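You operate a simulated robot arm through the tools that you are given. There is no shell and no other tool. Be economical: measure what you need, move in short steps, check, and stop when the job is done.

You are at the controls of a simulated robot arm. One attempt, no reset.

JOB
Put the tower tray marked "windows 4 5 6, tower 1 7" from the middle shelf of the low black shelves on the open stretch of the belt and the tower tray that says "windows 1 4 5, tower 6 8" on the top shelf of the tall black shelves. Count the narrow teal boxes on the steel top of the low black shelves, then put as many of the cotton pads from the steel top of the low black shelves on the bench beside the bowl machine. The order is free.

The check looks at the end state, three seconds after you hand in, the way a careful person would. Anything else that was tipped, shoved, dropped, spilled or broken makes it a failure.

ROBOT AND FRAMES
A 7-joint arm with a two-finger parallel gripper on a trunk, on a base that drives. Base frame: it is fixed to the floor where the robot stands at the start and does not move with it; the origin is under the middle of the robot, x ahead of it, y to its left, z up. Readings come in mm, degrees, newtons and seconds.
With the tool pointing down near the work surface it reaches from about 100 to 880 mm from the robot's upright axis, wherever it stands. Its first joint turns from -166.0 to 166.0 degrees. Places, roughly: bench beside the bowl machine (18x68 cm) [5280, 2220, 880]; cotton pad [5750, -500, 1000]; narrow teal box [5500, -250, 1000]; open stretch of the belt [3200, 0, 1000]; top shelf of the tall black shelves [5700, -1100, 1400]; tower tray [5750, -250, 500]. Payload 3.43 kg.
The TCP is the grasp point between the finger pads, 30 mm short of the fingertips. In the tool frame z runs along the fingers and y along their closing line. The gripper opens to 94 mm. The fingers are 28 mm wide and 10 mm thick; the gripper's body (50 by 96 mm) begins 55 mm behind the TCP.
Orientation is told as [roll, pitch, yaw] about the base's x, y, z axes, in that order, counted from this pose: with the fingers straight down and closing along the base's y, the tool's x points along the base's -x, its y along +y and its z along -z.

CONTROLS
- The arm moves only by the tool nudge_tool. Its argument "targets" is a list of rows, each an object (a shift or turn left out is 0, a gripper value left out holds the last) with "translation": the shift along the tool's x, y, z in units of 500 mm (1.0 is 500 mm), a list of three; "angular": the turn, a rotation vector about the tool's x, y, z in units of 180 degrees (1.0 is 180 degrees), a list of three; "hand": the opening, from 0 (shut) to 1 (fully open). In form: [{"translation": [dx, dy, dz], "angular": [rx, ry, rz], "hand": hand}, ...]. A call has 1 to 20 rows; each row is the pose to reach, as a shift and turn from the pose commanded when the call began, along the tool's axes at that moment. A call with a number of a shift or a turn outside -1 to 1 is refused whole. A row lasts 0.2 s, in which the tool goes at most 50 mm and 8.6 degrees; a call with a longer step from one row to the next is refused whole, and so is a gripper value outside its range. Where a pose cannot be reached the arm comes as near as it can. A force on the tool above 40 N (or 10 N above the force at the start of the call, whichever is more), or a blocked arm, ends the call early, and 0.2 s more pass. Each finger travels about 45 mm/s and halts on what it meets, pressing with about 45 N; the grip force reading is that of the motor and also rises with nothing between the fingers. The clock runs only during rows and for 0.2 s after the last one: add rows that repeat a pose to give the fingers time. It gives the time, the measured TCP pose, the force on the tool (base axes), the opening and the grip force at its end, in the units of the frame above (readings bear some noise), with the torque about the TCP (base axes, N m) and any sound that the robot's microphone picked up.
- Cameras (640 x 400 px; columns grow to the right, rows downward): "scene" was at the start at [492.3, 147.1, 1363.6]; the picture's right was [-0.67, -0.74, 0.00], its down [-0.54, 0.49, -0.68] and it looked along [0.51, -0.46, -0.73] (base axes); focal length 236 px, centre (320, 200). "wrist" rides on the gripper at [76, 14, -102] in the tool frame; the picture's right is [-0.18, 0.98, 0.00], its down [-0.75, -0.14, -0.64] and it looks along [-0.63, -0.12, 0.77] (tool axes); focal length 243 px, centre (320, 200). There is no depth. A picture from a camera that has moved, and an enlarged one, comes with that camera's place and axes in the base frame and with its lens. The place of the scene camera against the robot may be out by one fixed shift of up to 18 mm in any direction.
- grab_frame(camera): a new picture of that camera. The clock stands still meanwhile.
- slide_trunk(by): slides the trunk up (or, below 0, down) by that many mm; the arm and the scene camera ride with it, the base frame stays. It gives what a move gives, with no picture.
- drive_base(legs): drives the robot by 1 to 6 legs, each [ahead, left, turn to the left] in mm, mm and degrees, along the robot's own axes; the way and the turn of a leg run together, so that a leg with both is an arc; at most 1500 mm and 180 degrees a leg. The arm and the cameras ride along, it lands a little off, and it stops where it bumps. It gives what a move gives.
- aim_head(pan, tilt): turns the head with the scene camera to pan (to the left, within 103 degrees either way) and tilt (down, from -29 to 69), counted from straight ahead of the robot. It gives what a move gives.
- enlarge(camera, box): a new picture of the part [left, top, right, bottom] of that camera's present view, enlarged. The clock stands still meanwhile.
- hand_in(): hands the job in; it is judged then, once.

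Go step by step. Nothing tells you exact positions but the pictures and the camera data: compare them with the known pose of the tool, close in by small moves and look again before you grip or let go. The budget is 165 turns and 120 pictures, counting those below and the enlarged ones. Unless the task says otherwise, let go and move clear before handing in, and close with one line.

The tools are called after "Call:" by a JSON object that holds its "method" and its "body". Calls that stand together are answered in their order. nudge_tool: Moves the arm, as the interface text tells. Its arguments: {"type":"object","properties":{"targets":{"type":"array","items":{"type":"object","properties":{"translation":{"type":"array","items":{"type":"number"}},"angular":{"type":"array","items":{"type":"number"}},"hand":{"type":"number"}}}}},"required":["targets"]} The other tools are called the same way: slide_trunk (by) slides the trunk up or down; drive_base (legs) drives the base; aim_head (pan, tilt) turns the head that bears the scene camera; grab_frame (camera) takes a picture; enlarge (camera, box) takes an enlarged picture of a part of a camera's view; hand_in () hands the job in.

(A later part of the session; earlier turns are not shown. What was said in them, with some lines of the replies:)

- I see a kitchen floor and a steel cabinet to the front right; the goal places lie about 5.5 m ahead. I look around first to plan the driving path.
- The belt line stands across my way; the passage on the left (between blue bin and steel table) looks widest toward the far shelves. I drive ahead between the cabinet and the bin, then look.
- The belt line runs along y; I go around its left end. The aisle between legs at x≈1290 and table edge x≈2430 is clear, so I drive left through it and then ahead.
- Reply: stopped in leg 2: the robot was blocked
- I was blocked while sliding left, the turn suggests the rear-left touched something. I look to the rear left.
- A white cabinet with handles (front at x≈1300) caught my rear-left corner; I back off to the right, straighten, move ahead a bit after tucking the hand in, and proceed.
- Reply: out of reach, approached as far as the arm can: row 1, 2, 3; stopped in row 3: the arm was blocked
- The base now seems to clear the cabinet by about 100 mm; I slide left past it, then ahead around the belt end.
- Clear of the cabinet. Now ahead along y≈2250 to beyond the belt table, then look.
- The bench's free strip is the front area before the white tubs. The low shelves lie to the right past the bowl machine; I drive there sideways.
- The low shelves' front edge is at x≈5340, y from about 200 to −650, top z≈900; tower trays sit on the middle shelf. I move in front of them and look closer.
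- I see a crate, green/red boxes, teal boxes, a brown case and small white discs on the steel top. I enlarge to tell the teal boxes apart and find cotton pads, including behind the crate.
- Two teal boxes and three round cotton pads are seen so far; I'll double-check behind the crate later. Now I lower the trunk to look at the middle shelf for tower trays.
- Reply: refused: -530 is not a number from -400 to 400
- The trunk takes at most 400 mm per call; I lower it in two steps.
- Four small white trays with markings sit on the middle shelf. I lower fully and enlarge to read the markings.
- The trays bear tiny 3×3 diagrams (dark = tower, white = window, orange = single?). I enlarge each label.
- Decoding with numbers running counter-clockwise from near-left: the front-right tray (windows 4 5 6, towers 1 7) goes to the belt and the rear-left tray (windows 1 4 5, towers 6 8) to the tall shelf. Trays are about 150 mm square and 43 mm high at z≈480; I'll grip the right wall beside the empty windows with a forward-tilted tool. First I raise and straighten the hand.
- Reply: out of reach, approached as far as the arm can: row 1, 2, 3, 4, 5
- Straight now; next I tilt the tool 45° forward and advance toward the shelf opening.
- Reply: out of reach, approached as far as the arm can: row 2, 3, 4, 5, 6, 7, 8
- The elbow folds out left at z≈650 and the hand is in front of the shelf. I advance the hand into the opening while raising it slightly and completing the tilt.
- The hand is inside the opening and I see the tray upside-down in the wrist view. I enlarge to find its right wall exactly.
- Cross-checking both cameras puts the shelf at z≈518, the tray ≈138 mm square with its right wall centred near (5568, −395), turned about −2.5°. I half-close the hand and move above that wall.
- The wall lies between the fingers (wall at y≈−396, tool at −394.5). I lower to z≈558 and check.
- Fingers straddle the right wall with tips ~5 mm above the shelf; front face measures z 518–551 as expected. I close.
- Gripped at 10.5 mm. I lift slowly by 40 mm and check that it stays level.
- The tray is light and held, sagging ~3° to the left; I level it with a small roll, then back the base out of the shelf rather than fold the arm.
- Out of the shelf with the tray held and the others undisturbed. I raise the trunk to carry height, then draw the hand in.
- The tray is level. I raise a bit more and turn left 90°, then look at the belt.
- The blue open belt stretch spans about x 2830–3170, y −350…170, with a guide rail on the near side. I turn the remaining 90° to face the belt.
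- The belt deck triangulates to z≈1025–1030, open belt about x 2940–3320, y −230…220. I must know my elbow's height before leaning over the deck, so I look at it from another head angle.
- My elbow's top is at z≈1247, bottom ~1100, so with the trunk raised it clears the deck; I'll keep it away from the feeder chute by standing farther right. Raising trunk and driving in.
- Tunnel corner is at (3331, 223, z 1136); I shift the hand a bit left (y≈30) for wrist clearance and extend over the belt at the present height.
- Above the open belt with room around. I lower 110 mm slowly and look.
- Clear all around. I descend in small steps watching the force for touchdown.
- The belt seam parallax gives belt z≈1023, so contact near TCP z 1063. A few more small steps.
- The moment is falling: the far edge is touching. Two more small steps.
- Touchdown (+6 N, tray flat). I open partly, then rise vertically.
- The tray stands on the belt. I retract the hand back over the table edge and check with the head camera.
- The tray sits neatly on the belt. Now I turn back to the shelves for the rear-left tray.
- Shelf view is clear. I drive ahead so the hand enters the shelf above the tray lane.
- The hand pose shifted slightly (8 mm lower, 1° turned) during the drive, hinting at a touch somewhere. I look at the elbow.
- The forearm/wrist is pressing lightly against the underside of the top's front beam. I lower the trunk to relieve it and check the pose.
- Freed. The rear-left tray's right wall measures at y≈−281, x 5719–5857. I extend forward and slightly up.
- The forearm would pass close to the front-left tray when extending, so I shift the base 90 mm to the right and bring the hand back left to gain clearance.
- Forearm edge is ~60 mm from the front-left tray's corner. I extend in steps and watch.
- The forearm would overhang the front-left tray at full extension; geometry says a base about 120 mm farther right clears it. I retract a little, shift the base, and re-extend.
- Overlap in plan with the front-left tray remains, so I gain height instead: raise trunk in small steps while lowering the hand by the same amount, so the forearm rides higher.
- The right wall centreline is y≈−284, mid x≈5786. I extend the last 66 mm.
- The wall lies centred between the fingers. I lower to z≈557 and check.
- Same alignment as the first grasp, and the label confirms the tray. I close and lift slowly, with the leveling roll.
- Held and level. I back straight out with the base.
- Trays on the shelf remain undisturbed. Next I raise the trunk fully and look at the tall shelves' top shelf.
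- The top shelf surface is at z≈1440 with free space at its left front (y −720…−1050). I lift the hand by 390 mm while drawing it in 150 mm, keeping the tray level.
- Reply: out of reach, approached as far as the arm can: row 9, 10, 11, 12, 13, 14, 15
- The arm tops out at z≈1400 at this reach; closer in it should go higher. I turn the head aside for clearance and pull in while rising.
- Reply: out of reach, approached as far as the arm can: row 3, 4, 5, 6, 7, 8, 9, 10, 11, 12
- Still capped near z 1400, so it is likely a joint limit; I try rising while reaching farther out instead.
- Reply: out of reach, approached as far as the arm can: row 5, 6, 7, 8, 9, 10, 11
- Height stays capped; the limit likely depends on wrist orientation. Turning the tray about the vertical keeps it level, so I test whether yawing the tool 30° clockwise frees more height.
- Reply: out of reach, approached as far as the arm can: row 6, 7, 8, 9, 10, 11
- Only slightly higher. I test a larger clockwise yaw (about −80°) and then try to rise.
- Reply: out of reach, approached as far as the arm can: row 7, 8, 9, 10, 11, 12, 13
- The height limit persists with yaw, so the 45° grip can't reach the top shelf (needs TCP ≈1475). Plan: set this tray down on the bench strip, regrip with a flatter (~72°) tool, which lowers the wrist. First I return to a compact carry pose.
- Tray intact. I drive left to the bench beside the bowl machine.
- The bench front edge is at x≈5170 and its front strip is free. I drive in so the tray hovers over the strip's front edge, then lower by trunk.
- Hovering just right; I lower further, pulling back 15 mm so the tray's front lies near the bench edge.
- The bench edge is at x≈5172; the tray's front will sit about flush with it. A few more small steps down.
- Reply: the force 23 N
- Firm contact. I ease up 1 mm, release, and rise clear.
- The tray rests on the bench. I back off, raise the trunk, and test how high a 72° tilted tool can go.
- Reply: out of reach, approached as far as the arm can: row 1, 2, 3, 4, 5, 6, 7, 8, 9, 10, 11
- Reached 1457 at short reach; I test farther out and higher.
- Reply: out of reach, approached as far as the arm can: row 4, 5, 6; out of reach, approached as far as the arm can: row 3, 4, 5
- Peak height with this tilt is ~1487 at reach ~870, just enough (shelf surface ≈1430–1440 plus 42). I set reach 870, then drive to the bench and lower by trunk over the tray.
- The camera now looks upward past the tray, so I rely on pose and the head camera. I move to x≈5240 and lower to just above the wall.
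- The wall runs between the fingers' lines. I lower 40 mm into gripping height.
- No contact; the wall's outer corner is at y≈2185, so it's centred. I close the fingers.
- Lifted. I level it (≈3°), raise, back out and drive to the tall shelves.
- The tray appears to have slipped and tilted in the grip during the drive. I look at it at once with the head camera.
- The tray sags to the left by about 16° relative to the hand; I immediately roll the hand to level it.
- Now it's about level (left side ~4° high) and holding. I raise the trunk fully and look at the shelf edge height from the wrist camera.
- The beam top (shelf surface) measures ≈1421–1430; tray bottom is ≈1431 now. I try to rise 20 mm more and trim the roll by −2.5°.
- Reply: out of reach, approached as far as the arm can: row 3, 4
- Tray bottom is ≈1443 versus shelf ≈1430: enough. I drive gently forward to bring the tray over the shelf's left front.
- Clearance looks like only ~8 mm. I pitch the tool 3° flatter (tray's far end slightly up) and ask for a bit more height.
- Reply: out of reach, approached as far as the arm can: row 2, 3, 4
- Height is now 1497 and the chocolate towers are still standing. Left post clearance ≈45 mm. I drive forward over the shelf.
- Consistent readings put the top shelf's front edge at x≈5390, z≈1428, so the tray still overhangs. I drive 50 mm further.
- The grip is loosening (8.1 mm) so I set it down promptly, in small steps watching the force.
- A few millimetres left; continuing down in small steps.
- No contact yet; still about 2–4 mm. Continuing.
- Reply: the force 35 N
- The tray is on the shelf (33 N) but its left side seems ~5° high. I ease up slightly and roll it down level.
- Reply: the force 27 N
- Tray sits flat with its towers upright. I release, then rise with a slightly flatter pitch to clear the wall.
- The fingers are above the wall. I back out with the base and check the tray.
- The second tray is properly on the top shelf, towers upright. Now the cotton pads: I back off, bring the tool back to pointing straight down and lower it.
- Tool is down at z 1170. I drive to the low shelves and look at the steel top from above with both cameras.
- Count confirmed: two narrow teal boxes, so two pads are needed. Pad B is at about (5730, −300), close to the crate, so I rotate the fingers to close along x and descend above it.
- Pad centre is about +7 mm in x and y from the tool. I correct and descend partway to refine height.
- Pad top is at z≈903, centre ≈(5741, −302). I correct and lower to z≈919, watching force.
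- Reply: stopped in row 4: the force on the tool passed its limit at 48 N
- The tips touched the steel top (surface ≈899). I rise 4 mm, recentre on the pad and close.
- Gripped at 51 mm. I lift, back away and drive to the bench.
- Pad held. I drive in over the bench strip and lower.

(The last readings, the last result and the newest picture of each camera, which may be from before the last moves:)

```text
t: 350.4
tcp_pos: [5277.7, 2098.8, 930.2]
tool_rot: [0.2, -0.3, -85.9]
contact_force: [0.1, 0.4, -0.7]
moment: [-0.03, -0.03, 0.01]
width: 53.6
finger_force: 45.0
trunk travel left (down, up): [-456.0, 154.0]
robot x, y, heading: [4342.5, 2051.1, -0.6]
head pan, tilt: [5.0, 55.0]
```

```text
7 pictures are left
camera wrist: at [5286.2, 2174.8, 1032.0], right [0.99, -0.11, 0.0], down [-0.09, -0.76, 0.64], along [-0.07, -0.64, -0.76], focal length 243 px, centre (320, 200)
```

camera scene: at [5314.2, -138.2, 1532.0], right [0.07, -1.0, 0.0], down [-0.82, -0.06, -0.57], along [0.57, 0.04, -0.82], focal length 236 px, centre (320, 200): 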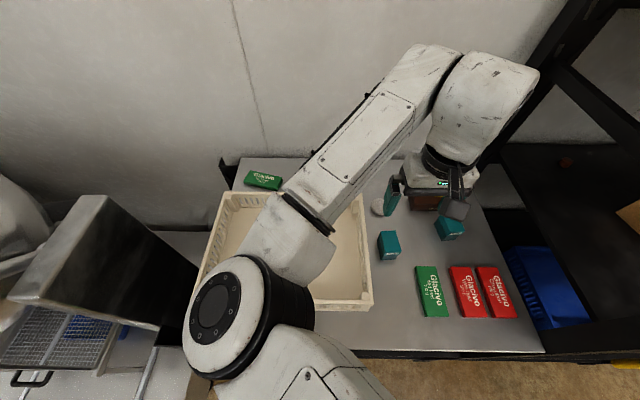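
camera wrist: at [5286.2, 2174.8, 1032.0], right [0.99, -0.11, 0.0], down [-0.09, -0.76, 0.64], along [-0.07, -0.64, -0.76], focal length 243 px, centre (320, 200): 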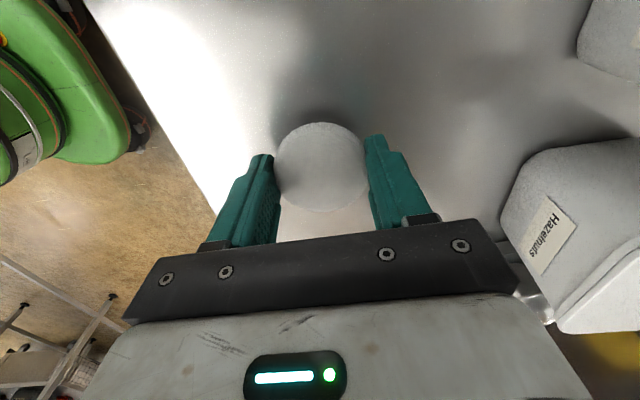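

Over clear bench surface. Lowering in small steps.

Call:
{"method": "nudge_tool", "body": {"targets": [{"translation": [0, 0, 0.012]}, {"translation": [0, 0, 0.022]}, {"translation": [0, 0, 0.022]}]}}

Call:
{"method": "nudge_tool", "body": {"targets": [{"translation": [0, 0, 0.006]}, {"translation": [0, 0, 0.006]}]}}

Call:
{"method": "nudge_tool", "body": {"targets": [{"translation": [0, 0, 0.004]}, {"translation": [0, 0, 0.004]}]}}

Call:
{"method": "nudge_tool", "body": {"targets": [{"translation": [0, 0, 0.004]}, {"translation": [0, 0, 0.004]}]}}

```text
t: 351.2
tcp_pos: [5278.5, 2099.2, 918.1]
tool_rot: [0.1, -0.1, -85.7]
contact_force: [0.7, -1.1, 0.9]
moment: [0.01, -0.01, 0.0]
width: 53.9
finger_force: 45.1
trunk travel left (down, up): [-456.0, 154.0]
robot x, y, heading: [4344.0, 2052.6, -0.9]
head pan, tilt: [5.0, 55.0]
```

```text
t: 351.8
tcp_pos: [5276.7, 2098.3, 914.9]
tool_rot: [0.0, -0.2, -85.8]
contact_force: [-0.7, -0.1, 0.6]
moment: [-0.01, 0.04, 0.0]
width: 53.7
finger_force: 44.5
trunk travel left (down, up): [-456.0, 154.0]
robot x, y, heading: [4346.7, 2050.8, -0.6]
head pan, tilt: [5.0, 55.0]
```

```text
t: 352.4
tcp_pos: [5278.4, 2097.8, 912.9]
tool_rot: [0.0, -0.2, -85.8]
contact_force: [0.2, 0.1, -0.3]
moment: [-0.01, 0.0, 0.01]
width: 53.7
finger_force: 44.6
trunk travel left (down, up): [-456.0, 154.0]
robot x, y, heading: [4345.7, 2050.2, -0.7]
head pan, tilt: [5.0, 55.0]
```

```text
t: 353.0
tcp_pos: [5278.2, 2099.3, 911.3]
tool_rot: [0.1, -0.3, -85.8]
contact_force: [-0.1, -0.4, 4.1]
moment: [-0.02, 0.04, 0.0]
width: 53.5
finger_force: 44.6
trunk travel left (down, up): [-456.0, 154.0]
robot x, y, heading: [4345.5, 2054.1, -0.7]
head pan, tilt: [5.0, 55.0]
```

Touched down (4 N). I open and rise.

Call:
{"method": "nudge_tool", "body": {"targets": [{"hand": 0.65}, {"hand": 0.75}, {"hand": 0.85}, {"hand": 0.85}, {"hand": 0.85}, {"translation": [0, 0, -0.06], "hand": 0.85}, {"translation": [0, 0, -0.15], "hand": 0.85}, {"translation": [0, 0, -0.24], "hand": 1}, {"translation": [0, 0, -0.33], "hand": 1}]}}

Call:
{"method": "grab_frame", "body": {"camera": "wrist"}}

```text
t: 355.0
tcp_pos: [5279.0, 2100.2, 1050.1]
tool_rot: [0.2, -0.4, -85.9]
contact_force: [0.1, 1.0, 0.2]
moment: [0.02, 0.0, -0.01]
width: 93.7
finger_force: 0.2
out of reach, approached as far as the arm can: row 9
trunk travel left (down, up): [-456.0, 154.0]
robot x, y, heading: [4345.6, 2052.5, -0.7]
head pan, tilt: [5.0, 55.0]
```

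```text
6 pictures are left
camera wrist: at [5286.6, 2177.6, 1153.3], right [0.99, -0.11, 0.0], down [-0.09, -0.76, 0.65], along [-0.07, -0.64, -0.76], focal length 243 px, centre (320, 200)
```

wrist: 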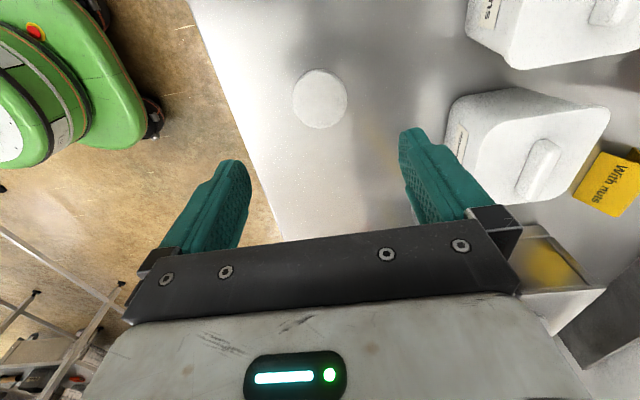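

First pad is on the bench. For the second I take the pad behind the crate, at about (5847, −70): raise trunk and drive back to the low shelves.

Call:
{"method": "slide_trunk", "body": {"by": 152}}

Call:
{"method": "drive_base", "body": {"legs": [[-360, 0, 0.7], [0, -1085, 0], [0, -1085, 0.3], [840, 0, 0]]}}

Call:
{"method": "grab_frame", "body": {"camera": "wrist"}}

```text
t: 356.8
tcp_pos: [5280.2, 2100.9, 1203.1]
tool_rot: [0.3, -0.3, -86.0]
contact_force: [0.2, 0.0, 0.0]
moment: [-0.01, -0.02, 0.01]
width: 93.9
finger_force: 0.0
trunk travel left (down, up): [-608.0, 2.0]
robot x, y, heading: [4348.3, 2054.2, -0.7]
head pan, tilt: [5.0, 55.0]
```

```text
t: 373.3
tcp_pos: [5797.4, 31.7, 1202.5]
tool_rot: [0.2, -0.4, -84.4]
contact_force: [0.3, -0.1, 1.1]
moment: [0.0, 0.03, -0.01]
width: 94.1
finger_force: 0.1
trunk travel left (down, up): [-608.0, 2.0]
robot x, y, heading: [4867.8, -39.0, 1.0]
head pan, tilt: [5.0, 55.0]
```

```text
5 pictures are left
camera wrist: at [5802.6, 108.3, 1305.0], right [1.0, -0.09, 0.01], down [-0.07, -0.76, 0.65], along [-0.05, -0.64, -0.76], focal length 243 px, centre (320, 200)
```

wrist: 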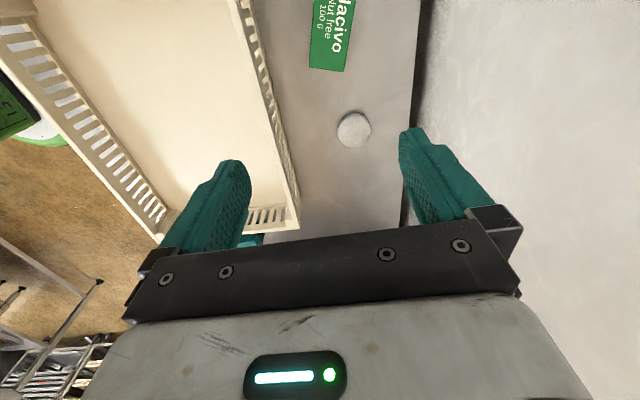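

Only the pad and a green box are behind the crate—no hidden teal boxes. Pad A is at (5848, −71); I shift the base right and then move above it.

Call:
{"method": "drive_base", "body": {"legs": [[0, -86, -1.0]]}}

```text
t: 374.4
tcp_pos: [5798.2, -75.4, 1202.1]
tool_rot: [0.2, -0.3, -85.4]
contact_force: [-0.5, 0.4, 0.6]
moment: [-0.02, 0.0, 0.02]
width: 94.1
finger_force: 0.0
trunk travel left (down, up): [-608.0, 2.0]
robot x, y, heading: [4866.1, -129.9, 0.1]
head pan, tilt: [5.0, 55.0]
```

Now extend 50 mm and descend to z≈1007.

Call:
{"method": "nudge_tool", "body": {"targets": [{"translation": [0, 0.03, 0.06]}, {"translation": [0.001, 0.06, 0.14]}, {"translation": [0.002, 0.1, 0.22]}, {"translation": [0.002, 0.1, 0.3]}, {"translation": [0.002, 0.1, 0.36]}, {"translation": [0.002, 0.1, 0.39]}, {"translation": [0.002, 0.1, 0.39]}]}}

Call:
{"method": "grab_frame", "body": {"camera": "wrist"}}

```text
t: 376.0
tcp_pos: [5850.3, -69.9, 1007.7]
tool_rot: [0.1, -0.3, -85.4]
contact_force: [0.4, -0.4, -0.2]
moment: [-0.03, -0.01, -0.01]
width: 94.2
finger_force: 0.1
trunk travel left (down, up): [-608.0, 2.0]
robot x, y, heading: [4868.6, -133.3, -0.1]
head pan, tilt: [5.0, 55.0]
```

```text
4 pictures are left
camera wrist: at [5857.0, 7.6, 1110.5], right [0.99, -0.1, 0.01], down [-0.08, -0.76, 0.65], along [-0.06, -0.64, -0.76], focal length 243 px, centre (320, 200)
```

wrist: 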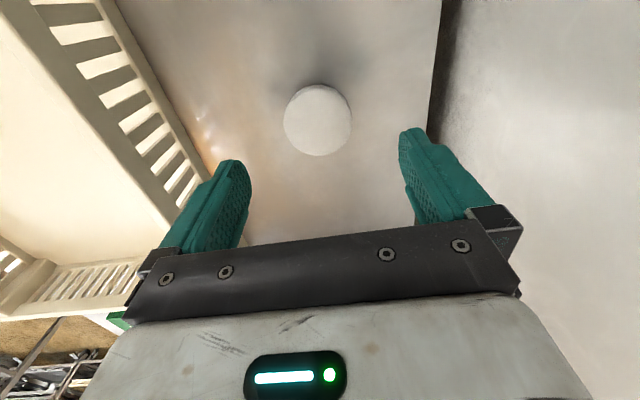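

Nearly centred. I descend to z≈933 and close on the pad.

Call:
{"method": "nudge_tool", "body": {"targets": [{"translation": [0.004, -0.006, 0.05], "hand": 0.9}, {"translation": [0.004, -0.006, 0.1], "hand": 0.9}, {"translation": [0.004, -0.006, 0.13], "hand": 0.9}, {"translation": [0.004, -0.006, 0.148], "hand": 0.9}, {"translation": [0.004, -0.006, 0.149], "hand": 0.9}]}}

Call:
{"method": "nudge_tool", "body": {"targets": [{"hand": 0.7}, {"hand": 0.5}, {"hand": 0.4}, {"hand": 0.4}, {"hand": 0.4}, {"hand": 0.4}]}}

Call:
{"method": "nudge_tool", "body": {"targets": [{"translation": [0, 0, -0.03]}, {"translation": [0, 0, -0.1]}, {"translation": [0, 0, -0.18]}, {"translation": [0, 0, -0.26]}, {"translation": [0, 0, -0.34]}]}}

```text
t: 377.2
tcp_pos: [5842.2, -67.5, 934.5]
tool_rot: [0.4, -0.3, -85.3]
contact_force: [-0.3, 1.0, -0.1]
moment: [-0.05, 0.02, 0.02]
width: 84.9
finger_force: 0.2
out of reach, approached as far as the arm can: row 4, 5
trunk travel left (down, up): [-608.0, 2.0]
robot x, y, heading: [4869.0, -127.1, 0.1]
head pan, tilt: [5.0, 55.0]
```

```text
t: 378.6
tcp_pos: [5842.1, -68.3, 935.9]
tool_rot: [0.3, -0.3, -85.4]
contact_force: [0.4, -0.3, 0.0]
moment: [-0.02, -0.01, 0.02]
width: 53.4
finger_force: 45.3
trunk travel left (down, up): [-608.0, 2.0]
robot x, y, heading: [4864.0, -130.0, -0.0]
head pan, tilt: [5.0, 55.0]
```

```text
t: 379.8
tcp_pos: [5842.3, -66.9, 1104.6]
tool_rot: [0.1, -0.3, -85.3]
contact_force: [-1.0, -0.4, -0.2]
moment: [0.01, -0.01, -0.01]
width: 53.4
finger_force: 45.1
trunk travel left (down, up): [-608.0, 2.0]
robot x, y, heading: [4869.3, -131.6, -0.3]
head pan, tilt: [5.0, 55.0]
```

Second pad gripped (53 mm). I drive back to the bench.

Call:
{"method": "drive_base", "body": {"legs": [[-890, 0, 0.2], [0, 1150, 0], [0, 1150, 0]]}}

Call:
{"method": "grab_frame", "body": {"camera": "wrist"}}

```text
t: 395.4
tcp_pos: [4937.1, 2261.8, 1104.1]
tool_rot: [0.1, -0.3, -84.1]
contact_force: [0.1, 0.7, 0.3]
moment: [0.02, -0.02, -0.02]
width: 53.8
finger_force: 45.2
trunk travel left (down, up): [-608.0, 2.0]
robot x, y, heading: [3965.2, 2179.0, 1.6]
head pan, tilt: [5.0, 55.0]
```

```text
3 pictures are left
camera wrist: at [4942.4, 2338.5, 1207.6], right [1.0, -0.08, 0.01], down [-0.06, -0.76, 0.65], along [-0.05, -0.64, -0.76], focal length 243 px, centre (320, 200)
```

wrist: 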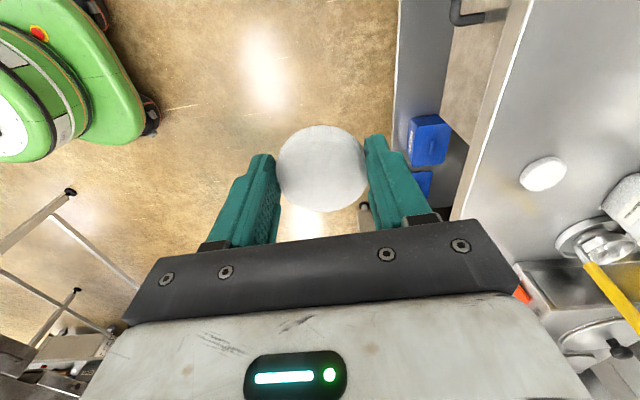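

Pad held; the first pad is visible on the bench. I drive in beside it and lower.

Call:
{"method": "drive_base", "body": {"legs": [[335, 0, -1.6]]}}

Call:
{"method": "slide_trunk", "body": {"by": -178}}

Call:
{"method": "nudge_tool", "body": {"targets": [{"translation": [0, 0, 0.006]}, {"translation": [0, 0, 0.012]}, {"translation": [0, 0, 0.012]}]}}

Call:
{"method": "nudge_tool", "body": {"targets": [{"translation": [0, 0, 0.005]}, {"translation": [0, 0, 0.005]}]}}

```text
t: 397.6
tcp_pos: [5276.2, 2239.2, 1105.4]
tool_rot: [0.2, -0.4, -85.5]
contact_force: [-0.3, -0.1, -0.2]
moment: [0.0, -0.01, 0.02]
width: 53.8
finger_force: 44.7
trunk travel left (down, up): [-608.0, 2.0]
robot x, y, heading: [4301.9, 2179.7, -0.4]
head pan, tilt: [5.0, 55.0]
```

```text
t: 399.6
tcp_pos: [5274.8, 2239.7, 926.8]
tool_rot: [0.2, -0.3, -85.5]
contact_force: [-0.7, 0.2, 0.0]
moment: [0.02, 0.0, 0.03]
width: 53.8
finger_force: 45.2
trunk travel left (down, up): [-430.0, 180.0]
robot x, y, heading: [4298.0, 2178.6, -0.2]
head pan, tilt: [5.0, 55.0]
```

```text
t: 400.4
tcp_pos: [5276.6, 2239.8, 920.4]
tool_rot: [0.2, -0.3, -85.4]
contact_force: [0.5, 0.0, 0.0]
moment: [-0.01, -0.02, -0.01]
width: 53.8
finger_force: 44.8
trunk travel left (down, up): [-430.0, 180.0]
robot x, y, heading: [4302.4, 2180.7, -0.4]
head pan, tilt: [5.0, 55.0]
```

```text
t: 401.0
tcp_pos: [5277.0, 2239.8, 919.2]
tool_rot: [0.2, -0.4, -85.5]
contact_force: [0.0, 1.4, -0.7]
moment: [0.02, -0.01, 0.04]
width: 53.7
finger_force: 44.7
trunk travel left (down, up): [-430.0, 180.0]
robot x, y, heading: [4299.1, 2180.1, -0.1]
head pan, tilt: [5.0, 55.0]
```

Continuing down in small steps to touchdown.

Call:
{"method": "nudge_tool", "body": {"targets": [{"translation": [0, 0, 0.005]}, {"translation": [0, 0, 0.005]}]}}

Call:
{"method": "nudge_tool", "body": {"targets": [{"translation": [0, 0, 0.004]}, {"translation": [0, 0, 0.004]}]}}

Call:
{"method": "nudge_tool", "body": {"targets": [{"translation": [0, 0, 0.004]}, {"translation": [0, 0, 0.004]}]}}

```text
t: 401.6
tcp_pos: [5276.5, 2239.2, 914.4]
tool_rot: [0.3, -0.3, -85.6]
contact_force: [0.2, 0.4, 0.4]
moment: [-0.02, 0.0, 0.0]
width: 53.5
finger_force: 44.8
trunk travel left (down, up): [-430.0, 180.0]
robot x, y, heading: [4300.8, 2182.5, 0.0]
head pan, tilt: [5.0, 55.0]
```

```text
t: 402.2
tcp_pos: [5276.0, 2240.0, 914.5]
tool_rot: [0.3, -0.3, -85.4]
contact_force: [-0.4, 1.3, 9.6]
moment: [-0.09, 0.15, 0.01]
width: 53.7
finger_force: 44.9
trunk travel left (down, up): [-430.0, 180.0]
robot x, y, heading: [4298.8, 2177.6, -0.2]
head pan, tilt: [5.0, 55.0]
```

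```text
t: 402.8
tcp_pos: [5275.7, 2239.0, 915.0]
tool_rot: [0.5, -0.4, -85.4]
contact_force: [2.8, -0.5, 26.3]
moment: [-0.23, 0.19, 0.02]
width: 53.8
finger_force: 44.5
trunk travel left (down, up): [-430.0, 180.0]
robot x, y, heading: [4300.4, 2180.5, -0.1]
head pan, tilt: [5.0, 55.0]
```

Contact made. I ease up, release, rise and back away.

Call:
{"method": "nudge_tool", "body": {"targets": [{"translation": [0, 0, -0.006]}, {"translation": [0, 0, -0.006], "hand": 0.65}, {"translation": [0, 0, -0.006], "hand": 0.75}, {"translation": [0, 0, -0.006], "hand": 0.85}, {"translation": [0, 0, -0.006], "hand": 0.85}, {"translation": [0, 0, -0.006], "hand": 0.85}, {"translation": [0, 0, -0.06], "hand": 0.85}, {"translation": [0, 0, -0.15], "hand": 0.85}, {"translation": [0, 0, -0.22], "hand": 0.85}]}}

Call:
{"method": "drive_base", "body": {"legs": [[-300, 0, 0]]}}

Call:
{"method": "aim_head", "body": {"pan": -5, "tilt": 40}}

Call:
{"method": "grab_frame", "body": {"camera": "scene"}}

```text
t: 404.8
tcp_pos: [5266.1, 2238.3, 1018.2]
tool_rot: [0.3, -0.4, -85.3]
contact_force: [-0.1, -0.3, -0.2]
moment: [-0.02, 0.02, 0.0]
width: 79.9
finger_force: 0.0
out of reach, approached as far as the arm can: row 9
trunk travel left (down, up): [-430.0, 180.0]
robot x, y, heading: [4298.4, 2176.2, -0.3]
head pan, tilt: [5.0, 55.0]
```

```text
t: 406.9
tcp_pos: [4965.0, 2237.1, 1017.6]
tool_rot: [0.2, -0.3, -85.5]
contact_force: [-0.1, -1.7, -0.4]
moment: [0.05, 0.02, -0.03]
width: 80.0
finger_force: 0.0
trunk travel left (down, up): [-430.0, 180.0]
robot x, y, heading: [3995.0, 2180.7, -0.1]
head pan, tilt: [5.0, 55.0]
```

```text
t: 407.6
tcp_pos: [4964.5, 2237.8, 1017.2]
tool_rot: [0.3, -0.4, -85.6]
contact_force: [0.5, 0.7, 0.0]
moment: [0.01, -0.01, -0.01]
width: 79.9
finger_force: 0.1
trunk travel left (down, up): [-430.0, 180.0]
robot x, y, heading: [3999.0, 2182.5, -0.3]
head pan, tilt: [-5.0, 40.0]
```

```text
2 pictures are left
camera scene: at [4516.4, 2371.2, 1374.6], right [-0.09, -1.0, 0.0], down [-0.64, 0.06, -0.77], along [0.76, -0.07, -0.64], focal length 236 px, centre (320, 200)
```

scene: 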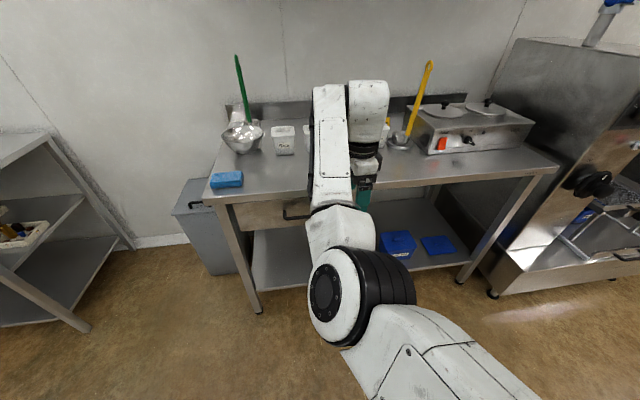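

The arm hides the strip; I slide left a bit and check with the wrist camera.

Call:
{"method": "drive_base", "body": {"legs": [[0, 150, 0]]}}

Call:
{"method": "grab_frame", "body": {"camera": "wrist"}}

```text
t: 409.0
tcp_pos: [4964.4, 2390.9, 1017.8]
tool_rot: [0.3, -0.3, -85.5]
contact_force: [0.1, -1.1, -0.3]
moment: [-0.01, -0.01, 0.0]
width: 79.9
finger_force: 0.1
trunk travel left (down, up): [-430.0, 180.0]
robot x, y, heading: [4004.3, 2337.4, -0.3]
head pan, tilt: [-5.0, 40.0]
```

```text
1 pictures are left
camera wrist: at [4972.1, 2467.7, 1120.8], right [0.99, -0.11, 0.01], down [-0.08, -0.76, 0.65], along [-0.06, -0.64, -0.76], focal length 243 px, centre (320, 200)
```

wrist: 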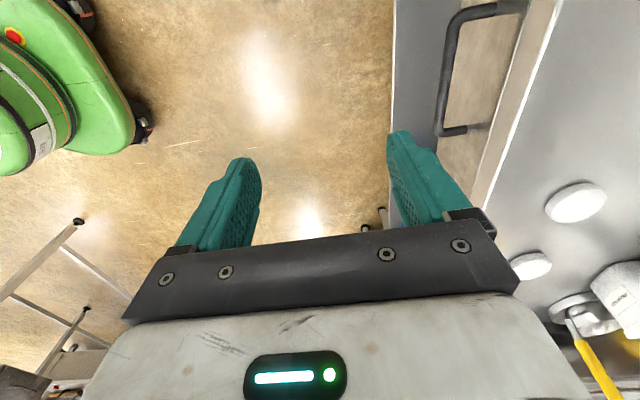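

Both pads lie flat on the bench strip, both trays are in place, and the hand is empty and clear. I hand the job in.

Call:
{"method": "hand_in", "body": {}}

```text
The job is handed in.
```

I put the "windows 4 5 6, tower 1 7" tray on the open stretch of the belt and the "windows 1 4 5, tower 6 8" tray on the top shelf of the tall black shelves. I counted two narrow teal boxes, so I set two cotton pads on the bench beside the bowl machine. Twice I bumped something: my base nudged a white cabinet on the drive in, and my arm briefly touched the low shelves' front beam. No shift of either was seen.
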